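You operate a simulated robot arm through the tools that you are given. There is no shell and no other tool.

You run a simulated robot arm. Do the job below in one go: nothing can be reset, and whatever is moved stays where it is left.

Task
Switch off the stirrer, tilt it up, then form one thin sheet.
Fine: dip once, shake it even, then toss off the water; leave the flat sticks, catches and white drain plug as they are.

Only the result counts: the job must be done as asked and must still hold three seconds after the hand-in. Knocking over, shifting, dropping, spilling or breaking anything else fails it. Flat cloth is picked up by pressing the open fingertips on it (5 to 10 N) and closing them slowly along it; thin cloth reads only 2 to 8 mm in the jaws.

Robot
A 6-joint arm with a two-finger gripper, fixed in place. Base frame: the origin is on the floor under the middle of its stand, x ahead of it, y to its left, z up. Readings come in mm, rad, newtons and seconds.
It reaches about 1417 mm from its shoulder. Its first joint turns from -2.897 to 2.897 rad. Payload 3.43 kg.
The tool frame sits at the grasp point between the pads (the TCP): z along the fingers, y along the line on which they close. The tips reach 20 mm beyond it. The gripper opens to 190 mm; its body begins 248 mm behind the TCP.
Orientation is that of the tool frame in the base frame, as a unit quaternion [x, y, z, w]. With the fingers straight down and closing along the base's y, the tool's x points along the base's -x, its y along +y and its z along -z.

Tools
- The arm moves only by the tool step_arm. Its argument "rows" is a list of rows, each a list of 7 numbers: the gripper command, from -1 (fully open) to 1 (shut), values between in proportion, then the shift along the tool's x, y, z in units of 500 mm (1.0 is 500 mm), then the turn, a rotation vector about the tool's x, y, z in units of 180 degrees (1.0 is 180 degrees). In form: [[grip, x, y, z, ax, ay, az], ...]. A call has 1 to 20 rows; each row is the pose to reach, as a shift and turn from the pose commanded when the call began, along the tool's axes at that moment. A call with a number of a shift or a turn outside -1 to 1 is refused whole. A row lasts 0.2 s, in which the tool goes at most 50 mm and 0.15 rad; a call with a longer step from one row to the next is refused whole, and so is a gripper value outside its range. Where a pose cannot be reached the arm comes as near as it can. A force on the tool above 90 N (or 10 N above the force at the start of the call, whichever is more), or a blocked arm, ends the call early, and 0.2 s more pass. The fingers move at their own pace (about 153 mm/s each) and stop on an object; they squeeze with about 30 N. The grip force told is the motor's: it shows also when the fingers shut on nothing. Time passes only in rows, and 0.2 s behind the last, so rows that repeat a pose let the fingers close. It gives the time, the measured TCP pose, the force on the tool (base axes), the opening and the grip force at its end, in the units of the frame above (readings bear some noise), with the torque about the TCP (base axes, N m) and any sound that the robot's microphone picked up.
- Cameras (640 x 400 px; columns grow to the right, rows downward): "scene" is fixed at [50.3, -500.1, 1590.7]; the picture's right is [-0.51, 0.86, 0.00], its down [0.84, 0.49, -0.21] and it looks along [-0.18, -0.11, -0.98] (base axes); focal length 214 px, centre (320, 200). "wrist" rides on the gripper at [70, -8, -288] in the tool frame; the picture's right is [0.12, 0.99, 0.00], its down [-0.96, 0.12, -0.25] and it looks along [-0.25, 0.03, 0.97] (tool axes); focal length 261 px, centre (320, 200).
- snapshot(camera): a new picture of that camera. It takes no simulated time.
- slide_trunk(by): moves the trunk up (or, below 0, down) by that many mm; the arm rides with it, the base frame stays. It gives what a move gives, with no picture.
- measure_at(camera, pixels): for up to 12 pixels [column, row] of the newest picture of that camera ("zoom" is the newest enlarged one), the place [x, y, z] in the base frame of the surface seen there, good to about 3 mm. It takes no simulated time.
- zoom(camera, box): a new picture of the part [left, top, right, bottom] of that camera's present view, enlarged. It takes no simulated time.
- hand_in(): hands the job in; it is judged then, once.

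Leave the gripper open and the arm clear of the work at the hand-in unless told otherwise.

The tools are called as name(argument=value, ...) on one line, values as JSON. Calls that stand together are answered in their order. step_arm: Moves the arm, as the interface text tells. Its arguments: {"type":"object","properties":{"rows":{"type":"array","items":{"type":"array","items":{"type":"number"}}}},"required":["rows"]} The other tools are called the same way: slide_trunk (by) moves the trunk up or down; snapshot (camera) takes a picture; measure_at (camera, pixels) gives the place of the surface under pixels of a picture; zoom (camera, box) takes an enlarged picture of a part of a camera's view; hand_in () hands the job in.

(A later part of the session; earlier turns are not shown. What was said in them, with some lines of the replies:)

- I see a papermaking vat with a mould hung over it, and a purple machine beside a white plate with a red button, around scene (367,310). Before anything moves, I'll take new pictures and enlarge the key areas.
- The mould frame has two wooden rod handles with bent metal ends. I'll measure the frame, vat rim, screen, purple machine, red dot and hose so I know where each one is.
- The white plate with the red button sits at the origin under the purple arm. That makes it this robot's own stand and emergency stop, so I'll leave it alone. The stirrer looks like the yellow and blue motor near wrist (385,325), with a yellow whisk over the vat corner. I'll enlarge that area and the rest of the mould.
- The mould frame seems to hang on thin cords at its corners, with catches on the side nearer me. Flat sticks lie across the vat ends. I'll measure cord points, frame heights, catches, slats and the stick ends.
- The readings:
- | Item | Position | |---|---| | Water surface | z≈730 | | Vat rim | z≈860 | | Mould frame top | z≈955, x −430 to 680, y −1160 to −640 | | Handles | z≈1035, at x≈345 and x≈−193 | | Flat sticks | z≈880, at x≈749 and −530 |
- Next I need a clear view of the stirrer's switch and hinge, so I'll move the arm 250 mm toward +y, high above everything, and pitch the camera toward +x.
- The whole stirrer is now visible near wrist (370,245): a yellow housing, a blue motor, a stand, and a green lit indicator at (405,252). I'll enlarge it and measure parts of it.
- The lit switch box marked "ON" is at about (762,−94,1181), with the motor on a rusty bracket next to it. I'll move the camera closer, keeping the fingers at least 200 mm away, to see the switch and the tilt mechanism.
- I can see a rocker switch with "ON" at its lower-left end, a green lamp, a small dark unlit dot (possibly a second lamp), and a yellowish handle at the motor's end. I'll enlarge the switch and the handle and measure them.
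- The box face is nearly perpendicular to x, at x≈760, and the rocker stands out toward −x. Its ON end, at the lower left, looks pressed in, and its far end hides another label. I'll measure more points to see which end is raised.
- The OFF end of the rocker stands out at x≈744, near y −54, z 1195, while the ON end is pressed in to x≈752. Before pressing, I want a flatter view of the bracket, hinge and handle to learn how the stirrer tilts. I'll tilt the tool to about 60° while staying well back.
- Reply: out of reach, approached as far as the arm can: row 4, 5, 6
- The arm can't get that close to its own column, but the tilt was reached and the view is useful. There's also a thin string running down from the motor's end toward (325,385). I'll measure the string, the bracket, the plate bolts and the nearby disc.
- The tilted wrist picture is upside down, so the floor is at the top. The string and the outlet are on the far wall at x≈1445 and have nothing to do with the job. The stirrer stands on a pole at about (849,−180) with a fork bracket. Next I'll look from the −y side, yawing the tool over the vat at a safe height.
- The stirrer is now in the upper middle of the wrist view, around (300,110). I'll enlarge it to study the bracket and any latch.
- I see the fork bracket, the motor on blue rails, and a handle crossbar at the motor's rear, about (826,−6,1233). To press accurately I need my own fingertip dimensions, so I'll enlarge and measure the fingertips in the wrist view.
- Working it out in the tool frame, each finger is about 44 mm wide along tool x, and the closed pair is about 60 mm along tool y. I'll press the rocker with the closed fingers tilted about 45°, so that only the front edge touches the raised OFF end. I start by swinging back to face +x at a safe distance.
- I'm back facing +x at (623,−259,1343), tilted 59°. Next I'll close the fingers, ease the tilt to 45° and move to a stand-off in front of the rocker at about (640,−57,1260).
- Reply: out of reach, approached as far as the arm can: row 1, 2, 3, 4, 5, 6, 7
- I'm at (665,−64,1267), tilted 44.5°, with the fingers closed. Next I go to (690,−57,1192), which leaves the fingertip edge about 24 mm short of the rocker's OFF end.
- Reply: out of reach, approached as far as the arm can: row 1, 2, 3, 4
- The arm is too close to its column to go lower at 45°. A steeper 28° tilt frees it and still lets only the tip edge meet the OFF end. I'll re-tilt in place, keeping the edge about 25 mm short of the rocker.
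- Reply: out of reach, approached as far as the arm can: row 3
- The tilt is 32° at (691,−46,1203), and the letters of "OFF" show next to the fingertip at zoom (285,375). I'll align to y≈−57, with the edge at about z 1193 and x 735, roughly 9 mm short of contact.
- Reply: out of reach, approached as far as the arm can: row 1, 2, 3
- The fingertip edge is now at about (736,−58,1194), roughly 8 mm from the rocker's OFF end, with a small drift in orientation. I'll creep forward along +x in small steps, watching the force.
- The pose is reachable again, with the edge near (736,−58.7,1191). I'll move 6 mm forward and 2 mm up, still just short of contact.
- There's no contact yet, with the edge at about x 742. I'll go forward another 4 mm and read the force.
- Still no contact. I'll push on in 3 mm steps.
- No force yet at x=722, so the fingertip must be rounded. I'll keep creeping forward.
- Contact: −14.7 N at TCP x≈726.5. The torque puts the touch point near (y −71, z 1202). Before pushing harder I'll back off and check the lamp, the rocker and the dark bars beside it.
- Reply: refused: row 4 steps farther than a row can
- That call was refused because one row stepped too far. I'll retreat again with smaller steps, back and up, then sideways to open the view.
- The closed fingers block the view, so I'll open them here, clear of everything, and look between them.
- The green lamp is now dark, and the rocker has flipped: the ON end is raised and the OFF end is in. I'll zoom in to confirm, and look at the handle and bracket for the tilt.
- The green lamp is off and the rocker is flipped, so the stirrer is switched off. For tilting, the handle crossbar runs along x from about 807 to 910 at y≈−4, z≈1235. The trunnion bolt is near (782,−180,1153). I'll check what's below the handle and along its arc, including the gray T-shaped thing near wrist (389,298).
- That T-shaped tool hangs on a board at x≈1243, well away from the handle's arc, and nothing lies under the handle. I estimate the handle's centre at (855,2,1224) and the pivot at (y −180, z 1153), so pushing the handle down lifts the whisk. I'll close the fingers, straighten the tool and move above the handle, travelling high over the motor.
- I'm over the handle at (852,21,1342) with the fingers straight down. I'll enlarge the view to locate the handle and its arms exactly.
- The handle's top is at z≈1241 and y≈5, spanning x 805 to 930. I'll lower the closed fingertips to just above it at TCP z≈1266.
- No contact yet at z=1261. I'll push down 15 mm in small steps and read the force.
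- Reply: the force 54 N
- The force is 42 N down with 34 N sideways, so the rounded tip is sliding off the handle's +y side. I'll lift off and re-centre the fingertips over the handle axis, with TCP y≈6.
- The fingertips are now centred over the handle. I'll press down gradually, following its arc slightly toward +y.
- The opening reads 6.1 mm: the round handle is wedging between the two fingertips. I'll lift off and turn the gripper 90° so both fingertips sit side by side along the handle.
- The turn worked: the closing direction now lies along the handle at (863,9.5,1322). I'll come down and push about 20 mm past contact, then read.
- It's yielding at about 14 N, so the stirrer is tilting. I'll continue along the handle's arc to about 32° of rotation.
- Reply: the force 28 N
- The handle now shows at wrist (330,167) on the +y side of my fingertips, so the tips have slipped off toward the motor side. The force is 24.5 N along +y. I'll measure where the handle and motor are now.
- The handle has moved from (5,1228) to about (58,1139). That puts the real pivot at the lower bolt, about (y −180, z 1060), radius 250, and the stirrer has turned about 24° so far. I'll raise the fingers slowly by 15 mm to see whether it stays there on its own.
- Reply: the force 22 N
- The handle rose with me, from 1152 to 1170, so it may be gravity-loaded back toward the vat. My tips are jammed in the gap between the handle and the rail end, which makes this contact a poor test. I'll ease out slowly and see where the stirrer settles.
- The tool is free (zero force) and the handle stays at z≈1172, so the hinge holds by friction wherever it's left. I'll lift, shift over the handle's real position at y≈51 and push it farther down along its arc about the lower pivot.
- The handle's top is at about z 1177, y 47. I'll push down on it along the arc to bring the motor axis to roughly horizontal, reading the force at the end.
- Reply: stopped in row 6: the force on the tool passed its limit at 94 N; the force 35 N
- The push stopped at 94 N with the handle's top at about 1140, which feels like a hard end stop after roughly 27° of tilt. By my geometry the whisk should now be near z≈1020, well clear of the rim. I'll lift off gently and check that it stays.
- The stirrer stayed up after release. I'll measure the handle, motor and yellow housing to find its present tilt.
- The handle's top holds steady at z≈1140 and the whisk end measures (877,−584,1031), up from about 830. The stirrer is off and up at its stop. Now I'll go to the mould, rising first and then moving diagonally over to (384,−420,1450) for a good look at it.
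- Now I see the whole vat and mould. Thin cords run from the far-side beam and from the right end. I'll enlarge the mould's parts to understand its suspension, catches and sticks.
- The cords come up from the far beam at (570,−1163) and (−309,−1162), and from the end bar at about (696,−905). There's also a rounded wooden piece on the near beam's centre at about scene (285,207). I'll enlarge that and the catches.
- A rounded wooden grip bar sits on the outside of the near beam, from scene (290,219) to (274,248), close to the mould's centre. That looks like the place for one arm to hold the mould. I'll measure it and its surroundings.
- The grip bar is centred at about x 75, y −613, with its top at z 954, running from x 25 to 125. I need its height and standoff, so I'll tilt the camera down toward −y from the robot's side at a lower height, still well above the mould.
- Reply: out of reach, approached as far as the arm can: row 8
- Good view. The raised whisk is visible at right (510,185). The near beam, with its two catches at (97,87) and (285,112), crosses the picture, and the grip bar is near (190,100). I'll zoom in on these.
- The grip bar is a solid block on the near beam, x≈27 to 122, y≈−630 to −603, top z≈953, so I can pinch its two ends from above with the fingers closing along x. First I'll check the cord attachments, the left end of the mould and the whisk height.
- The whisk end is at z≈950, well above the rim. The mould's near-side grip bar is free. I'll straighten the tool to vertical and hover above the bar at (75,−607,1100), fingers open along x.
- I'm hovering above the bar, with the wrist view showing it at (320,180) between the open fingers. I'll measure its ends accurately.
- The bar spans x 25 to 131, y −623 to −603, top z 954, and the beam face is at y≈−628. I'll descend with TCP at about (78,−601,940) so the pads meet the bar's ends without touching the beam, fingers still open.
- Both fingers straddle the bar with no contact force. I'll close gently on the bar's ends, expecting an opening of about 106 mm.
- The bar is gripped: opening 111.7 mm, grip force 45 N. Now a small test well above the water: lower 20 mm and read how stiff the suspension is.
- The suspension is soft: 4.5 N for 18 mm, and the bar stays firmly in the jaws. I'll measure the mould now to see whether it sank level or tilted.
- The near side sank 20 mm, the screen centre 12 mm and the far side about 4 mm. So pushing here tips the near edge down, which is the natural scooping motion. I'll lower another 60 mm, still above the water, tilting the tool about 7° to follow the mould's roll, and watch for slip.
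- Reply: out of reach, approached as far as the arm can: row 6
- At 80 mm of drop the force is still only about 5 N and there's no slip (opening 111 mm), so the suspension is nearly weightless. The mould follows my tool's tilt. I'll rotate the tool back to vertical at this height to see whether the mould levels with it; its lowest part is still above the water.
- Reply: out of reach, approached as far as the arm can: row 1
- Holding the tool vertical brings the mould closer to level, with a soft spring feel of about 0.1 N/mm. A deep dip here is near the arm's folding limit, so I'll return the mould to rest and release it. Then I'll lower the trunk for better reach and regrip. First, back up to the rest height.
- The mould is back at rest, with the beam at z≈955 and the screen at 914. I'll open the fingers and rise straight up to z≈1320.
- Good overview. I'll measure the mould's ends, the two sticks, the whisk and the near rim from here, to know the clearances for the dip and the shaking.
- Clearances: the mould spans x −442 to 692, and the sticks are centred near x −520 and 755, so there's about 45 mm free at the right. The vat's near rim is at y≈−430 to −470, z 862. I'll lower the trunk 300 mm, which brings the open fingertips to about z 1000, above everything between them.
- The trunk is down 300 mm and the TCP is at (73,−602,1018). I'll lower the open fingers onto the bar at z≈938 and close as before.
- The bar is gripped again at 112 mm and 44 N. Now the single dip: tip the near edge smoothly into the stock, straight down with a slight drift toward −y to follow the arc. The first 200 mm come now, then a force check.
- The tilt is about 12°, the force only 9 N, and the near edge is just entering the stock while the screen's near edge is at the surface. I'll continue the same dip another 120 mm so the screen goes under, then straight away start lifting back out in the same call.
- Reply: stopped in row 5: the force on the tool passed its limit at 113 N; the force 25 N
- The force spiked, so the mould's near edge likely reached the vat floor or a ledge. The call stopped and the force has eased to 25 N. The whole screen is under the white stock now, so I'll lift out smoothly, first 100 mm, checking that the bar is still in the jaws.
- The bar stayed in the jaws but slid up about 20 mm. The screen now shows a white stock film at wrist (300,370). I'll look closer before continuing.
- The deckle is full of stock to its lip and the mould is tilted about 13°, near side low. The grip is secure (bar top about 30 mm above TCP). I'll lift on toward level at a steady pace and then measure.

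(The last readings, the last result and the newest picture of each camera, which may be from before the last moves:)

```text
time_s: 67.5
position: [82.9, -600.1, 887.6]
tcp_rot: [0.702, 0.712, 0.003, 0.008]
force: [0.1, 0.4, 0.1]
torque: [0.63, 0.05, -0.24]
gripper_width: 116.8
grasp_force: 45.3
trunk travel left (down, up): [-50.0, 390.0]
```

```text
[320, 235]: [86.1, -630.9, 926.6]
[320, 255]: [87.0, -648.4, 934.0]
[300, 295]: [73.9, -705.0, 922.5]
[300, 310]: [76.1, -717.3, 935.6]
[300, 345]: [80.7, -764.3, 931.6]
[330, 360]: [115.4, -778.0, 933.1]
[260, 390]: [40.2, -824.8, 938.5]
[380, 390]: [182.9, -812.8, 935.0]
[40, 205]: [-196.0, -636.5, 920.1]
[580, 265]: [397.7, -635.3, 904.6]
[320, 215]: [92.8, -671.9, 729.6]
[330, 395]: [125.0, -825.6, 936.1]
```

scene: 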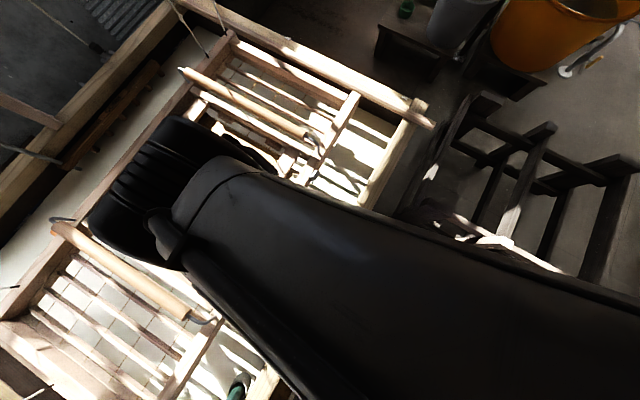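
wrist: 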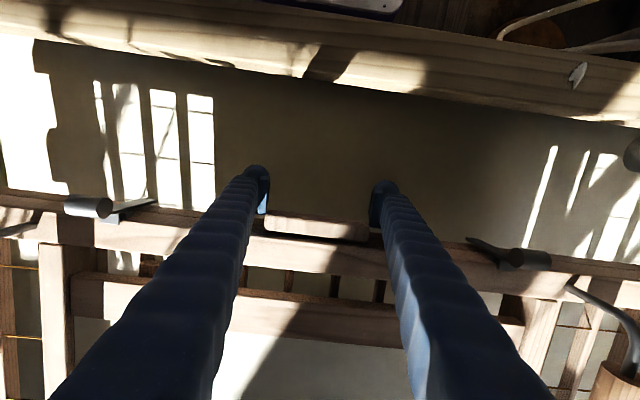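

The mould is out, nearly level (beam ≈930, stock surface ≈935) and full, with zero load on the hand. Now I'll shake it even: front-to-back strokes of ±18 mm, then a gentler side-to-side stroke of ±15 mm, staying well inside the clearances.

step_arm(rows=[[1, 0.02, 0, -0.01, 0, 0, 0], [1, 0.036, 0, -0.02, 0, 0, 0], [1, 0, 0, -0.02, 0, 0, 0], [1, -0.036, 0, -0.02, 0, 0, 0], [1, 0, 0, -0.02, 0, 0, 0], [1, 0.036, 0, -0.02, 0, 0, 0], [1, 0, 0, -0.02, 0, 0, 0], [1, -0.036, 0, -0.02, 0, 0, 0], [1, 0, 0, -0.02, 0, 0, 0], [1, 0.036, 0, -0.02, 0, 0, 0], [1, 0, 0, -0.02, 0, 0, 0], [1, -0.036, 0, -0.02, 0, 0, 0], [1, 0, 0, -0.02, 0, 0, 0], [1, 0, 0.026, -0.02, 0, 0, 0], [1, 0, 0.026, -0.02, 0, 0, 0], [1, 0, 0, -0.02, 0, 0, 0], [1, 0, -0.026, -0.02, 0, 0, 0], [1, 0, -0.026, -0.02, 0, 0, 0], [1, 0, 0, -0.02, 0, 0, 0], [1, 0, 0, -0.02, 0, 0, 0]])

snapshot(camera="wrist")

measure_at(camera="wrist", pixels=[[320, 235], [320, 255], [300, 295], [300, 310], [300, 345], [330, 360], [260, 390], [380, 390], [40, 205], [580, 265], [320, 215], [330, 395]])

```text
time_s: 71.7
position: [82.7, -602.0, 898.7]
tcp_rot: [0.702, 0.712, 0.003, 0.009]
force: [0.4, 0.7, 0.9]
torque: [0.02, -0.45, -0.37]
gripper_width: 116.8
grasp_force: 44.6
trunk travel left (down, up): [-50.0, 390.0]
```

```text
taken
```

wrist: 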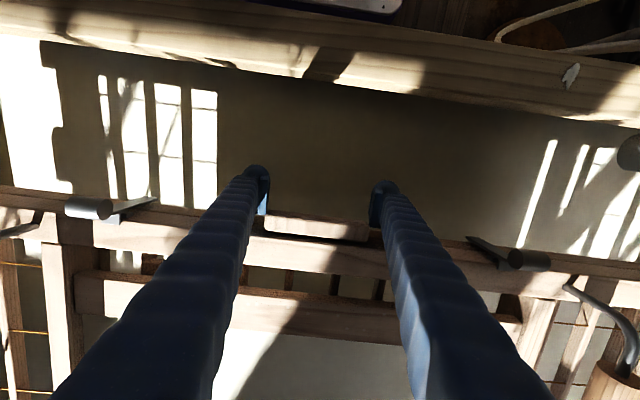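

```text
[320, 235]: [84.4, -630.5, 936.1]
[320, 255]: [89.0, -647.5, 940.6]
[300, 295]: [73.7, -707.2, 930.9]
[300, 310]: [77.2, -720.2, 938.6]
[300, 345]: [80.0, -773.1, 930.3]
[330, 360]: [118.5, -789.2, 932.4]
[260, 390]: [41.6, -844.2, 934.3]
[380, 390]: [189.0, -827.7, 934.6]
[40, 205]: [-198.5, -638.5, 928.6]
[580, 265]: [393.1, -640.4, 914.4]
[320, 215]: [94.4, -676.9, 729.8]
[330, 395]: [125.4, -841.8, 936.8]
```

The mould stayed level and the stock surface has dropped a few mm below the lip, so it's draining. I'll zoom in on the film to see whether it looks even.

zoom(camera="wrist", box=[200, 300, 440, 400])

snapshot(camera="scene")

```text
2.67 times, centred on (320, 350) of wrist
```

zoom: 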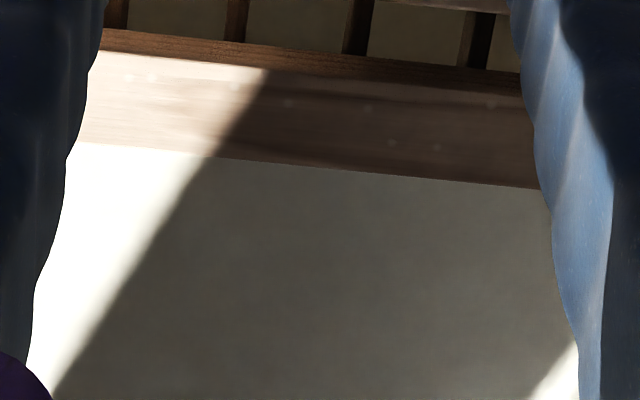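

```text
taken
```

scene: 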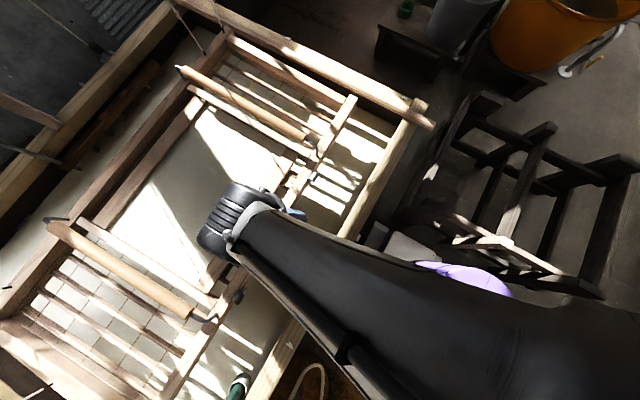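

The scene view shows the screen evenly white. I'll add a second, shorter round of shaking, two side-to-side and two front-to-back strokes, so both directions are well worked before tossing.

step_arm(rows=[[1, 0, 0.028, 0, 0, 0, 0], [1, 0, 0.028, 0, 0, 0, 0], [1, 0, 0, 0, 0, 0, 0], [1, 0, -0.028, 0, 0, 0, 0], [1, 0, -0.028, 0, 0, 0, 0], [1, 0, 0, 0, 0, 0, 0], [1, 0, 0.028, 0, 0, 0, 0], [1, 0, 0.028, 0, 0, 0, 0], [1, 0, 0, 0, 0, 0, 0], [1, 0, -0.028, 0, 0, 0, 0], [1, 0, -0.028, 0, 0, 0, 0], [1, 0, 0, 0, 0, 0, 0], [1, 0.036, 0, 0, 0, 0, 0], [1, 0, 0, 0, 0, 0, 0], [1, -0.036, 0, 0, 0, 0, 0], [1, 0, 0, 0, 0, 0, 0], [1, 0.036, 0, 0, 0, 0, 0], [1, 0, 0, 0, 0, 0, 0], [1, -0.036, 0, 0, 0, 0, 0], [1, 0, 0, 0, 0, 0, 0]])

snapshot(camera="wrist")

measure_at(camera="wrist", pixels=[[320, 235], [320, 255], [300, 295], [300, 310], [300, 345], [330, 360], [260, 390], [380, 390], [90, 230], [540, 280], [330, 395], [300, 325]])

snapshot(camera="scene")

```text
time_s: 75.9
position: [81.7, -605.9, 897.8]
tcp_rot: [0.702, 0.712, 0.002, 0.01]
force: [0.6, -1.3, 3.3]
torque: [-0.39, 0.32, -0.09]
gripper_width: 116.9
grasp_force: 45.2
trunk travel left (down, up): [-50.0, 390.0]
```

```text
taken
```

wrist: 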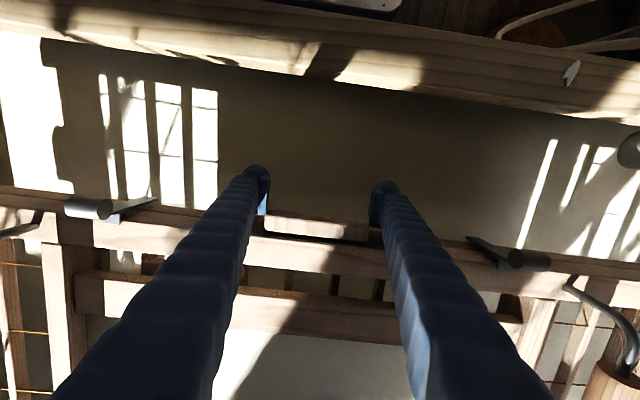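

```text
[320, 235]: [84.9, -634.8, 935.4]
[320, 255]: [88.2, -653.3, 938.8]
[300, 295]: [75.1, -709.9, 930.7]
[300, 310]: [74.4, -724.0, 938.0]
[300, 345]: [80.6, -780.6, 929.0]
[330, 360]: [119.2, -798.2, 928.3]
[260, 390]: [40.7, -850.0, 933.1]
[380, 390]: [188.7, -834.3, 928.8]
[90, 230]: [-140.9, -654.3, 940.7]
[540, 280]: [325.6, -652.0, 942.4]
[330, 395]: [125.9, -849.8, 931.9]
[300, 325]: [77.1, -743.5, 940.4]
```

```text
taken
```

scene: 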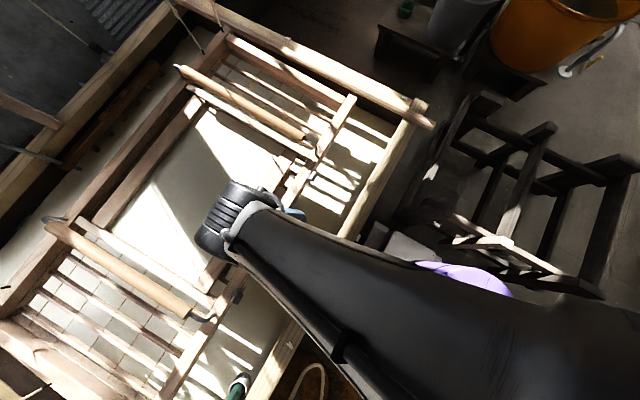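

The stock is about 8 mm below the lip and looks even, so it's time to toss off the water. I'll swing the near edge up about 290 mm in a quick smooth lift, rolling the tool with it about 22° so the free water runs off over the far lip into the vat, then hold briefly.

step_arm(rows=[[1, -0.004, 0, -0.08, 0, 0.018, 0], [1, -0.014, 0, -0.17, 0, 0.038, 0], [1, -0.028, 0, -0.26, 0, 0.058, 0], [1, -0.044, 0, -0.35, 0, 0.078, 0], [1, -0.062, 0, -0.44, 0, 0.098, 0], [1, -0.08, 0, -0.53, 0, 0.118, 0], [1, -0.084, 0, -0.58, 0, 0.125, 0], [1, -0.084, 0, -0.58, 0, 0.125, 0], [1, -0.084, 0, -0.58, 0, 0.125, 0], [1, -0.084, 0, -0.58, 0, 0.125, 0]])

snapshot(camera="wrist")

measure_at(camera="wrist", pixels=[[320, 235], [320, 255], [300, 295], [300, 310], [300, 345], [330, 360], [260, 390], [380, 390], [90, 230], [540, 280], [330, 395], [300, 325]])

snapshot(camera="scene")

```text
time_s: 78.1
position: [79.0, -640.3, 1187.8]
tcp_rot: [0.688, 0.7, 0.139, -0.13]
force: [0.2, -0.3, 0.5]
torque: [0.01, 0.04, 0.0]
gripper_width: 0.1
grasp_force: 34.2
trunk travel left (down, up): [-50.0, 390.0]
```

```text
taken
```

wrist: 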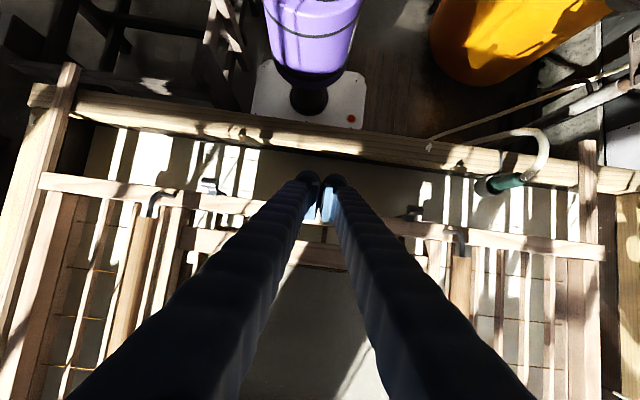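

```text
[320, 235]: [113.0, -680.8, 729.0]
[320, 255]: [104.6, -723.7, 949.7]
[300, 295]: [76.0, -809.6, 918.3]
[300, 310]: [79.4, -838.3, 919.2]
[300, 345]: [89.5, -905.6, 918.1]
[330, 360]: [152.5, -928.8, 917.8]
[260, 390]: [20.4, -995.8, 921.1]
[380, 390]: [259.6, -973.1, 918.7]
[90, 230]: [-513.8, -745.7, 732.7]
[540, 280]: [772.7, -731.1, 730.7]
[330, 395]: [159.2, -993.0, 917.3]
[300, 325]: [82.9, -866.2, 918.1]
```

```text
taken
```

scene: 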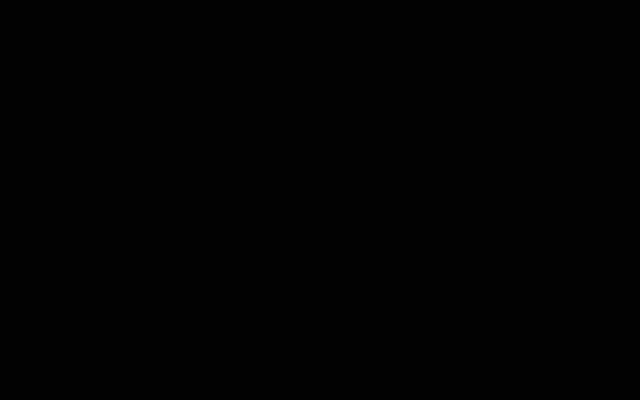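

The bar slipped out of the jaws during the lift, and the mould swung back to rest on its springs (near beam ≈950). The surface on the screen now measures about 918, only about 3 mm above the bare screen, so most of the free water is gone. I'll check the mould, catches and sheet closely.

zoom(camera="wrist", box=[160, 160, 480, 400])

zoom(camera="wrist", box=[240, 240, 400, 400])

zoom(camera="wrist", box=[0, 40, 260, 240])

zoom(camera="wrist", box=[380, 120, 640, 300])

measure_at(camera="wrist", pixels=[[60, 182], [585, 245], [240, 205], [420, 230], [320, 222], [210, 185], [410, 212], [250, 245], [155, 205], [462, 240], [580, 160], [70, 90]])

```text
1.67 times, centred on (320, 280) of wrist
```

zoom: 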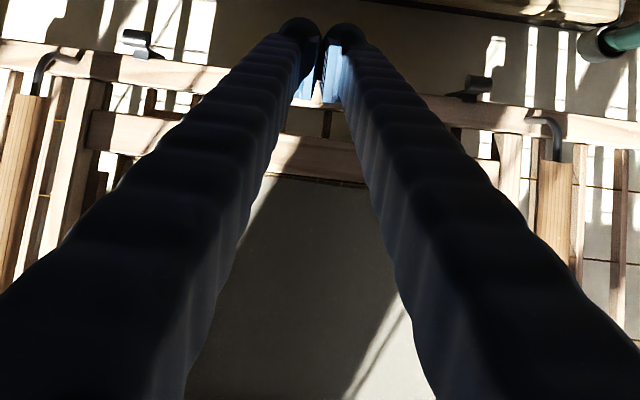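

```text
2.50 times, centred on (320, 320) of wrist
```

zoom: 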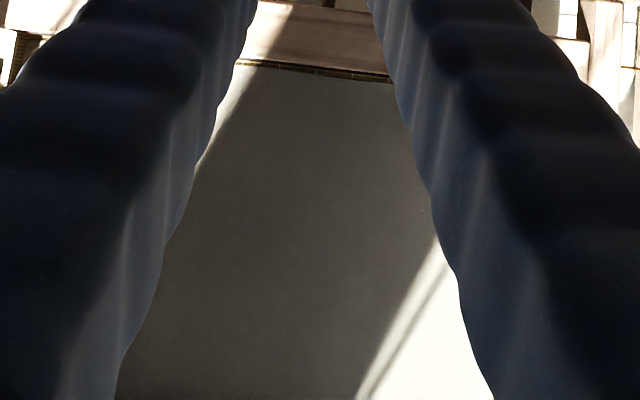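

```text
2.00 times, centred on (130, 140) of wrist
```

zoom: 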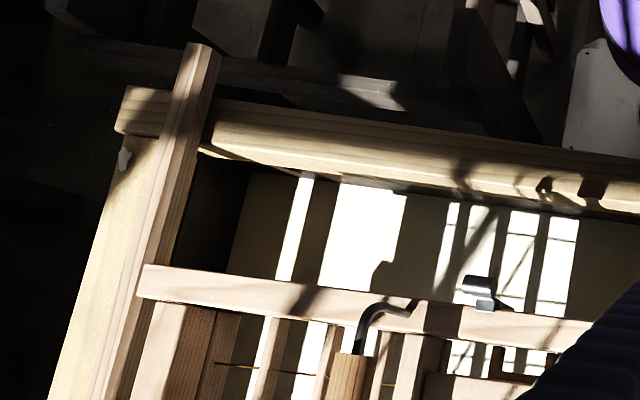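

```text
2.22 times, centred on (510, 210) of wrist
```

zoom: 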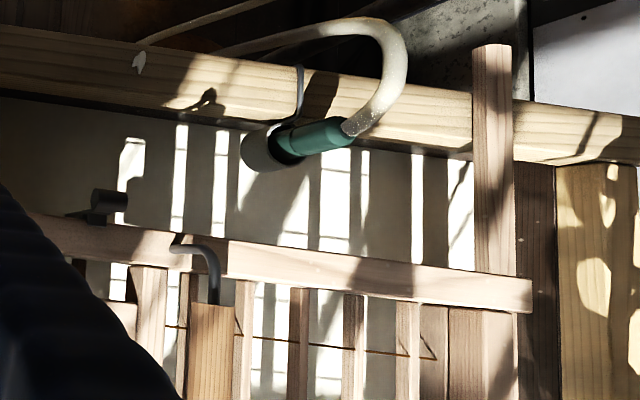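

```text
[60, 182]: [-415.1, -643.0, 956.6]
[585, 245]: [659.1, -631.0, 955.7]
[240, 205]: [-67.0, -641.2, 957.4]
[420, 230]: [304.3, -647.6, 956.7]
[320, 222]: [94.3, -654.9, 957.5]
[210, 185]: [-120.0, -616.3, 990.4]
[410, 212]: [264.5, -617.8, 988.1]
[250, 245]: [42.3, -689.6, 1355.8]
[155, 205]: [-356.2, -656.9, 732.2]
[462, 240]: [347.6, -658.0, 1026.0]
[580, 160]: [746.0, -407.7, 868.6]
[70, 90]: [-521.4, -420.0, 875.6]
```

The mould is back at its rest height (beam 957) with both catches where they were. The deckle no longer holds deep water, and a pale sheet covers the screen. I'll move the arm up and out of the way with the fingers open to inspect the sheet from both cameras.

step_arm(rows=[[1, 0.05, 0, -0.06, 0, -0.015, 0], [1, 0.11, 0, -0.11, 0, -0.03, 0], [0, 0.17, 0, -0.16, 0, -0.045, 0], [-1, 0.23, 0, -0.21, 0, -0.06, 0], [-1, 0.29, 0, -0.25, 0, -0.075, 0], [-1, 0.35, 0, -0.29, 0, -0.09, 0], [-1, 0.41, 0, -0.33, 0, -0.108, 0], [-1, 0.457, 0, -0.373, 0, -0.125, 0], [-1, 0.457, 0, -0.373, 0, -0.125, 0]])

snapshot(camera="wrist")

snapshot(camera="scene")

```text
time_s: 80.1
position: [71.7, -497.7, 1444.3]
tcp_rot: [0.702, 0.712, 0.0, 0.011]
force: [0.4, 0.7, 0.6]
torque: [-0.1, 0.03, 0.0]
gripper_width: 190.0
grasp_force: 0.1
out of reach, approached as far as the arm can: row 8
trunk travel left (down, up): [-50.0, 390.0]
```

```text
taken
```

wrist: 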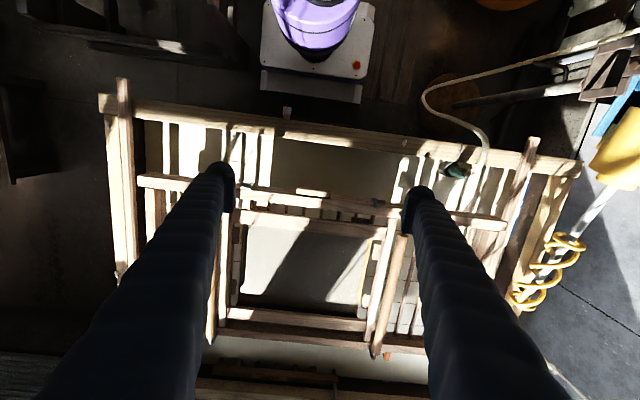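

```text
taken
```

scene: 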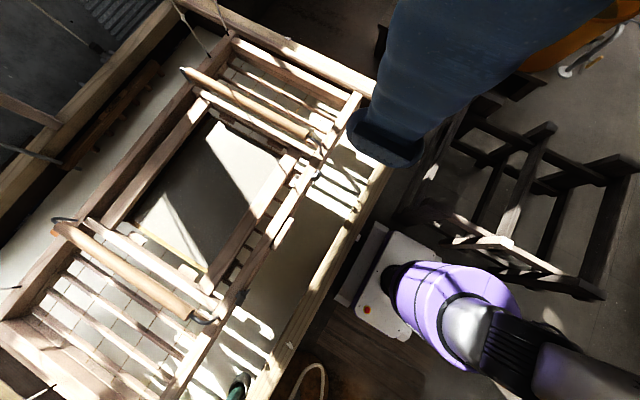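

Now both cameras see the screen, which looks uniformly pale. I'll zoom in on the sheet and measure it at many points to judge evenness and leftover water.

zoom(camera="wrist", box=[220, 205, 420, 330])

zoom(camera="scene", box=[100, 100, 310, 290])

measure_at(camera="scene", pixels=[[210, 140], [230, 145], [260, 150], [275, 155], [180, 180], [210, 190], [240, 190], [150, 210], [170, 225], [190, 240], [205, 255], [220, 220]])

zoom(camera="scene", box=[120, 190, 220, 280])

zoom(camera="scene", box=[190, 100, 300, 180])

```text
3.20 times, centred on (320, 268) of wrist
```

zoom: 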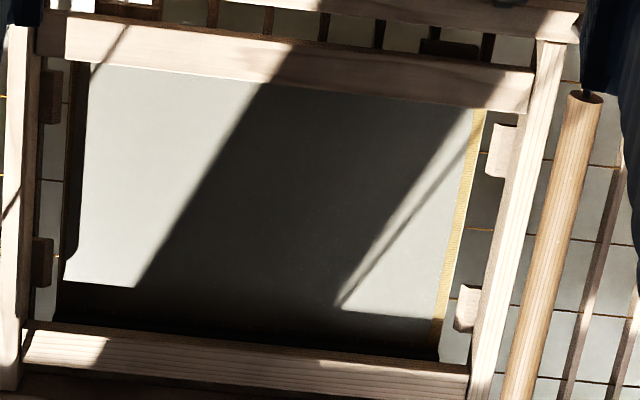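

```text
2.11 times, centred on (205, 195) of scene
```

zoom: 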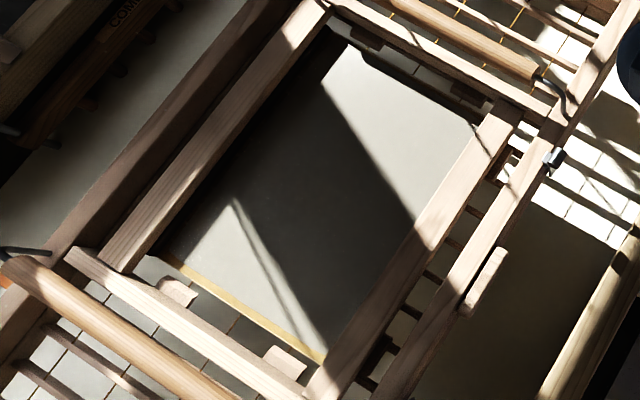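

```text
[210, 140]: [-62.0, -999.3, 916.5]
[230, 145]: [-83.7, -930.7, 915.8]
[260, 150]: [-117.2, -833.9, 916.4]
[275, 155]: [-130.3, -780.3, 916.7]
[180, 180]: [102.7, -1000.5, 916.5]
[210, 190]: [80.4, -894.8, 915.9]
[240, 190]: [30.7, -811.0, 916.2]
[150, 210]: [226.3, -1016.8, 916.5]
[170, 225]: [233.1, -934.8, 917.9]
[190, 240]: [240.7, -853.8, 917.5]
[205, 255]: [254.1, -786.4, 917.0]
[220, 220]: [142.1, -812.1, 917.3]
```

```text
4.44 times, centred on (170, 235) of scene
```

zoom: 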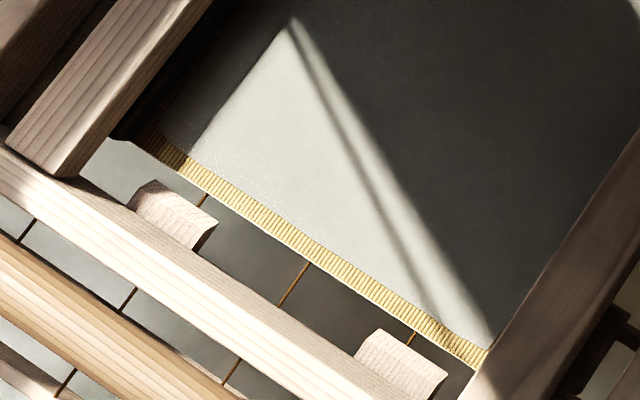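

```text
5.00 times, centred on (245, 140) of scene
```

zoom: 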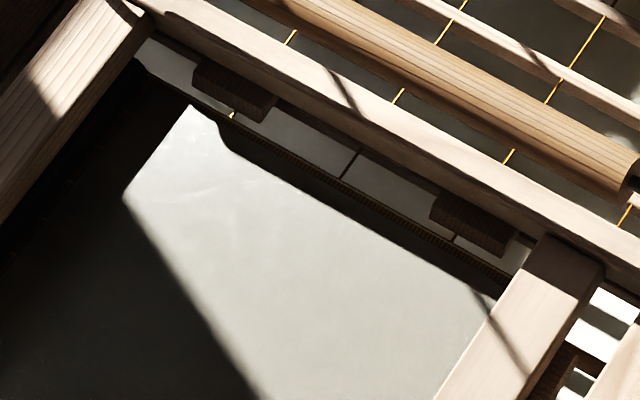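

The sheet measures 915.8 to 917.9 across the whole screen, against 914 to 915 bare, so it's a thin, even layer about 2 mm thick and the free water is gone. Now I'll verify that the rest is undisturbed: stirrer still up and off, sticks, catches, mould position and drain plug.

zoom(camera="wrist", box=[480, 60, 640, 320])

measure_at(camera="wrist", pixels=[[574, 240], [530, 300], [605, 190], [120, 110], [527, 165], [150, 182], [500, 222], [287, 113], [290, 115], [450, 168], [500, 250], [110, 230]])

measure_at(camera="scene", pixels=[[315, 172], [240, 295], [285, 228], [180, 120], [130, 190], [245, 235], [55, 228], [190, 316], [185, 70], [20, 345], [235, 40], [300, 300]])

zoom(camera="scene", box=[320, 190, 420, 270])

```text
1.54 times, centred on (560, 190) of wrist
```

zoom: 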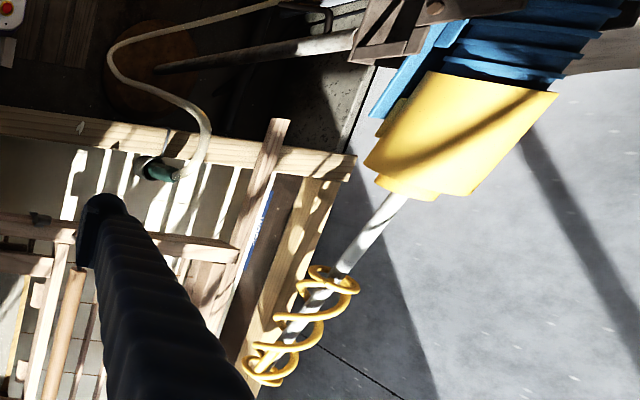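

```text
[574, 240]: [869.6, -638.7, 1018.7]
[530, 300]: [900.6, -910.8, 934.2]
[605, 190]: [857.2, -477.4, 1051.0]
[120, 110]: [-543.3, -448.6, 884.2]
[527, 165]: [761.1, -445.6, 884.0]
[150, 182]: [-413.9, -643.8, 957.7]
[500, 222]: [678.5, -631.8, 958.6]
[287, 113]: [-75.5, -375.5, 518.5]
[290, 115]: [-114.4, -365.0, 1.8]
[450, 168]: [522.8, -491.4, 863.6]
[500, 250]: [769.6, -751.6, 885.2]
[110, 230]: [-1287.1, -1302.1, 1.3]
```

```text
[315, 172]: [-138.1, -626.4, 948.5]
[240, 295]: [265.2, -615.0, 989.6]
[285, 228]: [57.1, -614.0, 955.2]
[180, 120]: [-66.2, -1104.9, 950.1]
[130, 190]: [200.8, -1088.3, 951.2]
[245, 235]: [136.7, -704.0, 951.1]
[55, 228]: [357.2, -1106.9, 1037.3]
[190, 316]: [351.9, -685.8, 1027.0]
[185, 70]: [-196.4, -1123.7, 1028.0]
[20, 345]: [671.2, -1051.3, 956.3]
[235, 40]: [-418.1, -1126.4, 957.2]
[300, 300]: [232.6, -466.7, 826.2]
```

```text
5.00 times, centred on (370, 230) of scene
```

zoom: 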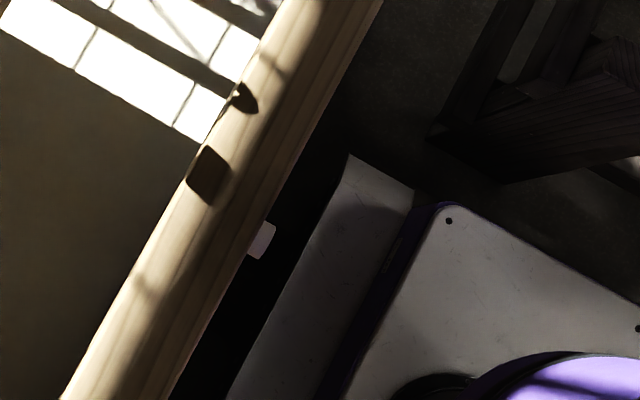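

The mould, grip bar, rods, sticks and drain plug all match their first readings. The left catch pixel read differently, so I'll zoom in on both catches to compare with the first pictures.

zoom(camera="scene", box=[285, 140, 355, 200])

measure_at(camera="zoom", pixels=[[285, 235], [300, 230], [265, 240], [275, 270], [250, 330], [320, 60]])

zoom(camera="scene", box=[215, 240, 285, 320])

zoom(camera="scene", box=[160, 40, 360, 165])

```text
6.67 times, centred on (320, 170) of scene
```

zoom: 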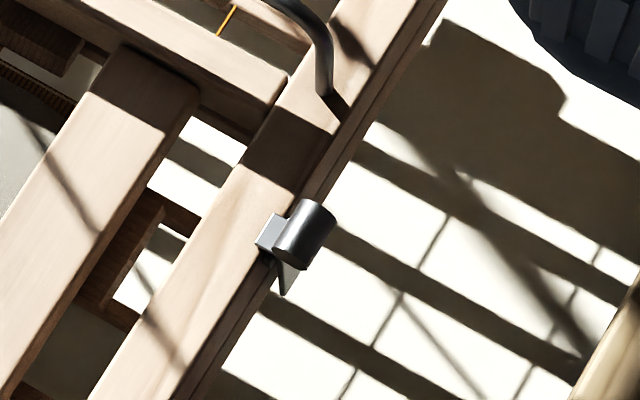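

```text
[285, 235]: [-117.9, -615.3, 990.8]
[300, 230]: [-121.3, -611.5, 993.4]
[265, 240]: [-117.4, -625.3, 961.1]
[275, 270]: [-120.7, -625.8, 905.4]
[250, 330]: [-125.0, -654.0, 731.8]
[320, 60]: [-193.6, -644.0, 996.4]
```

```text
5.00 times, centred on (250, 280) of scene
```

zoom: 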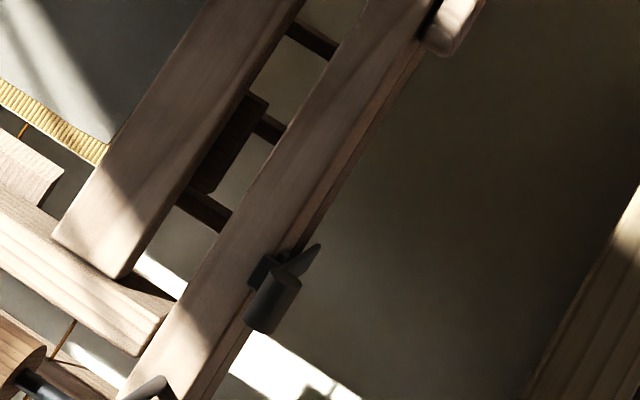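

```text
3.20 times, centred on (260, 102) of scene
```

zoom: 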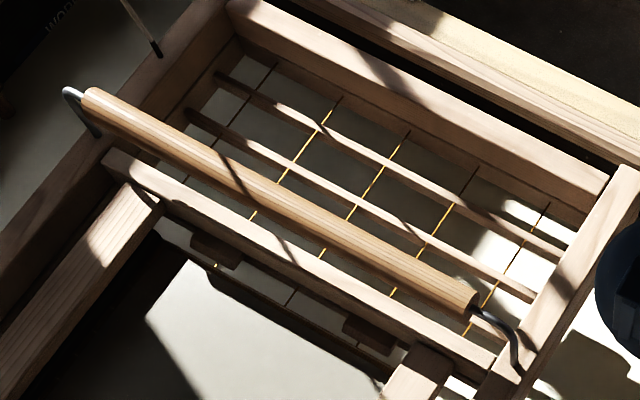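

Both catches are still shut and in place. The mould sits within a few mm of its first position on its cords. I'll move the open gripper away from over the work toward (480,−350), then take a final look.

step_arm(rows=[[-1, 0.03, 0.082, 0, 0, 0, 0], [-1, 0.06, 0.163, 0, 0, 0, 0], [-1, 0.09, 0.245, 0, 0, 0, 0], [-1, 0.118, 0.326, 0, 0, 0, 0], [-1, 0.148, 0.408, 0, 0, 0, 0], [-1, 0.178, 0.49, 0, 0, 0, 0], [-1, 0.207, 0.571, 0, 0, 0, 0], [-1, 0.237, 0.653, 0, 0, 0, 0], [-1, 0.266, 0.734, 0, 0, 0, 0], [-1, 0.296, 0.816, 0, 0, 0, 0], [-1, 0.296, 0.816, 0, 0, 0, 0], [-1, 0.296, 0.816, 0, 0, 0, 0], [-1, 0.296, 0.816, 0, 0, 0, 0]])

snapshot(camera="scene")

snapshot(camera="wrist")

measure_at(camera="scene", pixels=[[210, 140], [230, 145], [260, 150], [275, 155], [180, 180], [210, 190], [240, 190], [150, 210], [170, 225], [190, 240], [205, 255], [430, 122]])

```text
time_s: 82.9
position: [472.0, -339.9, 1431.7]
tcp_rot: [0.702, 0.712, 0.004, 0.012]
force: [0.1, -0.9, 0.6]
torque: [-0.03, -0.05, 0.0]
gripper_width: 189.8
grasp_force: 0.1
out of reach, approached as far as the arm can: row 7, 8, 9, 10, 11, 12, 13
trunk travel left (down, up): [-50.0, 390.0]
```

```text
taken
```

scene: 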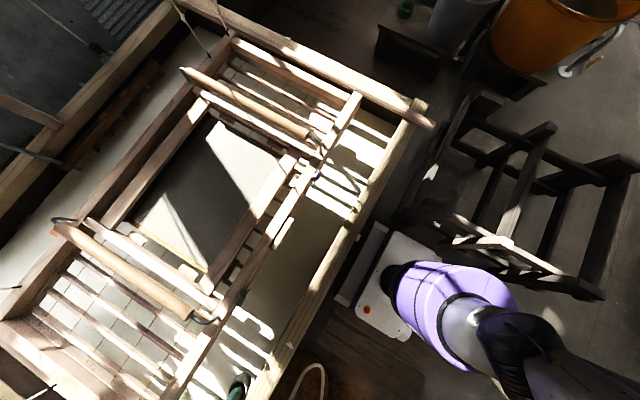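

```text
taken
```

wrist: 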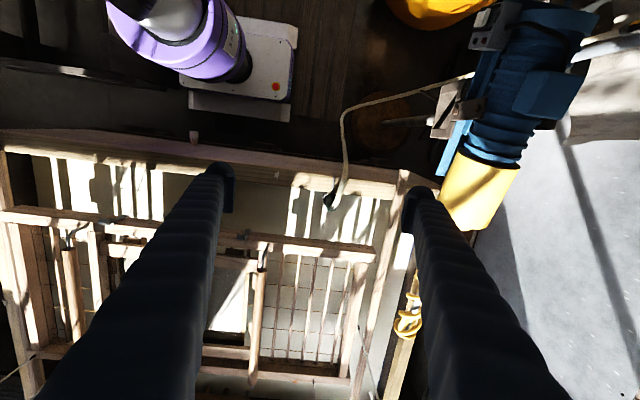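

```text
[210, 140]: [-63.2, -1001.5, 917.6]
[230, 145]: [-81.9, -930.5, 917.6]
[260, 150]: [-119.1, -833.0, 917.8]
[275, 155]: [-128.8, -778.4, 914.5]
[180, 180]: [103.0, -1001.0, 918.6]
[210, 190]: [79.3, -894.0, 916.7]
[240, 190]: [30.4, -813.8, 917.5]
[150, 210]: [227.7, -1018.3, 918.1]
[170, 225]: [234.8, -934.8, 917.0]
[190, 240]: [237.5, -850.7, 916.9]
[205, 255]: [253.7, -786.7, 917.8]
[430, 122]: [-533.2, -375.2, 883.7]
```

The sheet reads an even 914.5 to 918.6 and hasn't changed. The stick at (−533,−375,884) hasn't moved. One last check of the stirrer: I'll zoom in on its switch and measure the handle to see whether it has crept.

zoom(camera="wrist", box=[420, 0, 620, 150])

measure_at(camera="wrist", pixels=[[535, 8], [560, 8], [490, 40], [510, 130], [475, 190], [410, 300], [405, 325], [450, 110]])

```text
2.67 times, centred on (520, 75) of wrist
```

zoom: 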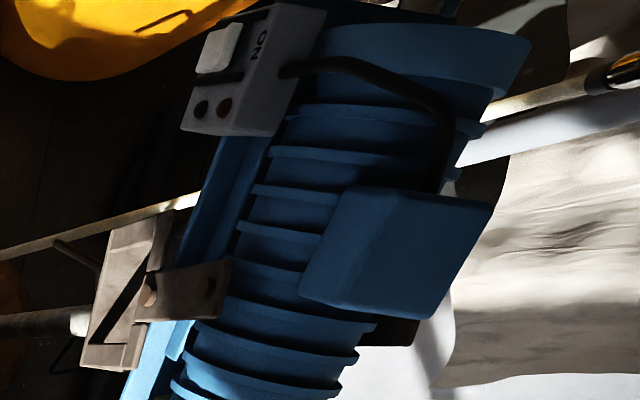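

```text
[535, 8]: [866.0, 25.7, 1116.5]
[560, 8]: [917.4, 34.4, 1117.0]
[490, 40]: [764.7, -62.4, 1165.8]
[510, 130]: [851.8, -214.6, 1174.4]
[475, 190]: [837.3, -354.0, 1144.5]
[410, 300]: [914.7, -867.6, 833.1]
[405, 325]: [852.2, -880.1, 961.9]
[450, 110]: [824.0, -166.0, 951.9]
```

Everything I set out to do reads as done:
- **Stirrer:** both lamps are dark, the rocker is on OFF, and the whisk end is at z≈962, clear of the vat.
- **Sheet:** one thin, even layer on the screen, with the free water gone.
- **Left alone:** sticks, catches and drain plug are in place.
- **Arm:** gripper open and clear of the work.

I'm handing in.

hand_in()

```text
The job is handed in.
```

The job is handed in: the stirrer is off and tilted up, and one thin sheet is on the screen. I don't know the verdict, and the toss did not go cleanly.

- **Stirrer:** I pressed the rocker to OFF and the green lamp went dark. I pushed the handle down until it met a hard stop, after about 27° of tilt. It has held there, with the whisk end at z≈962, above the rim at about 860.
- **Dip:** I dipped the mould once by its near-side grip bar. At the bottom of the dip the force spiked to 113 N, probably from touching the vat floor or a ledge. The bar slid about 20 mm in the jaws but stayed held.
- **Shake:** I shook it in two rounds, front-to-back and side-to-side.
- **Toss:** Partway through the toss lift the bar slipped out of the gripper, and the mould swung back to rest on its cords. Most of the free water was gone afterward. The mould settled within a few mm of where it started.
- **Sheet:** It measures about z 914.5 to 918.6 across the screen, against 914 to 915 bare. That makes it roughly 2 mm thick and even to within the 3 mm measuring error.
- **Left alone:** I did not move the flat sticks, catches or white drain plug, and a final check showed them in place. The trunk is still lowered 300 mm. The gripper is open and the arm is clear of the work.
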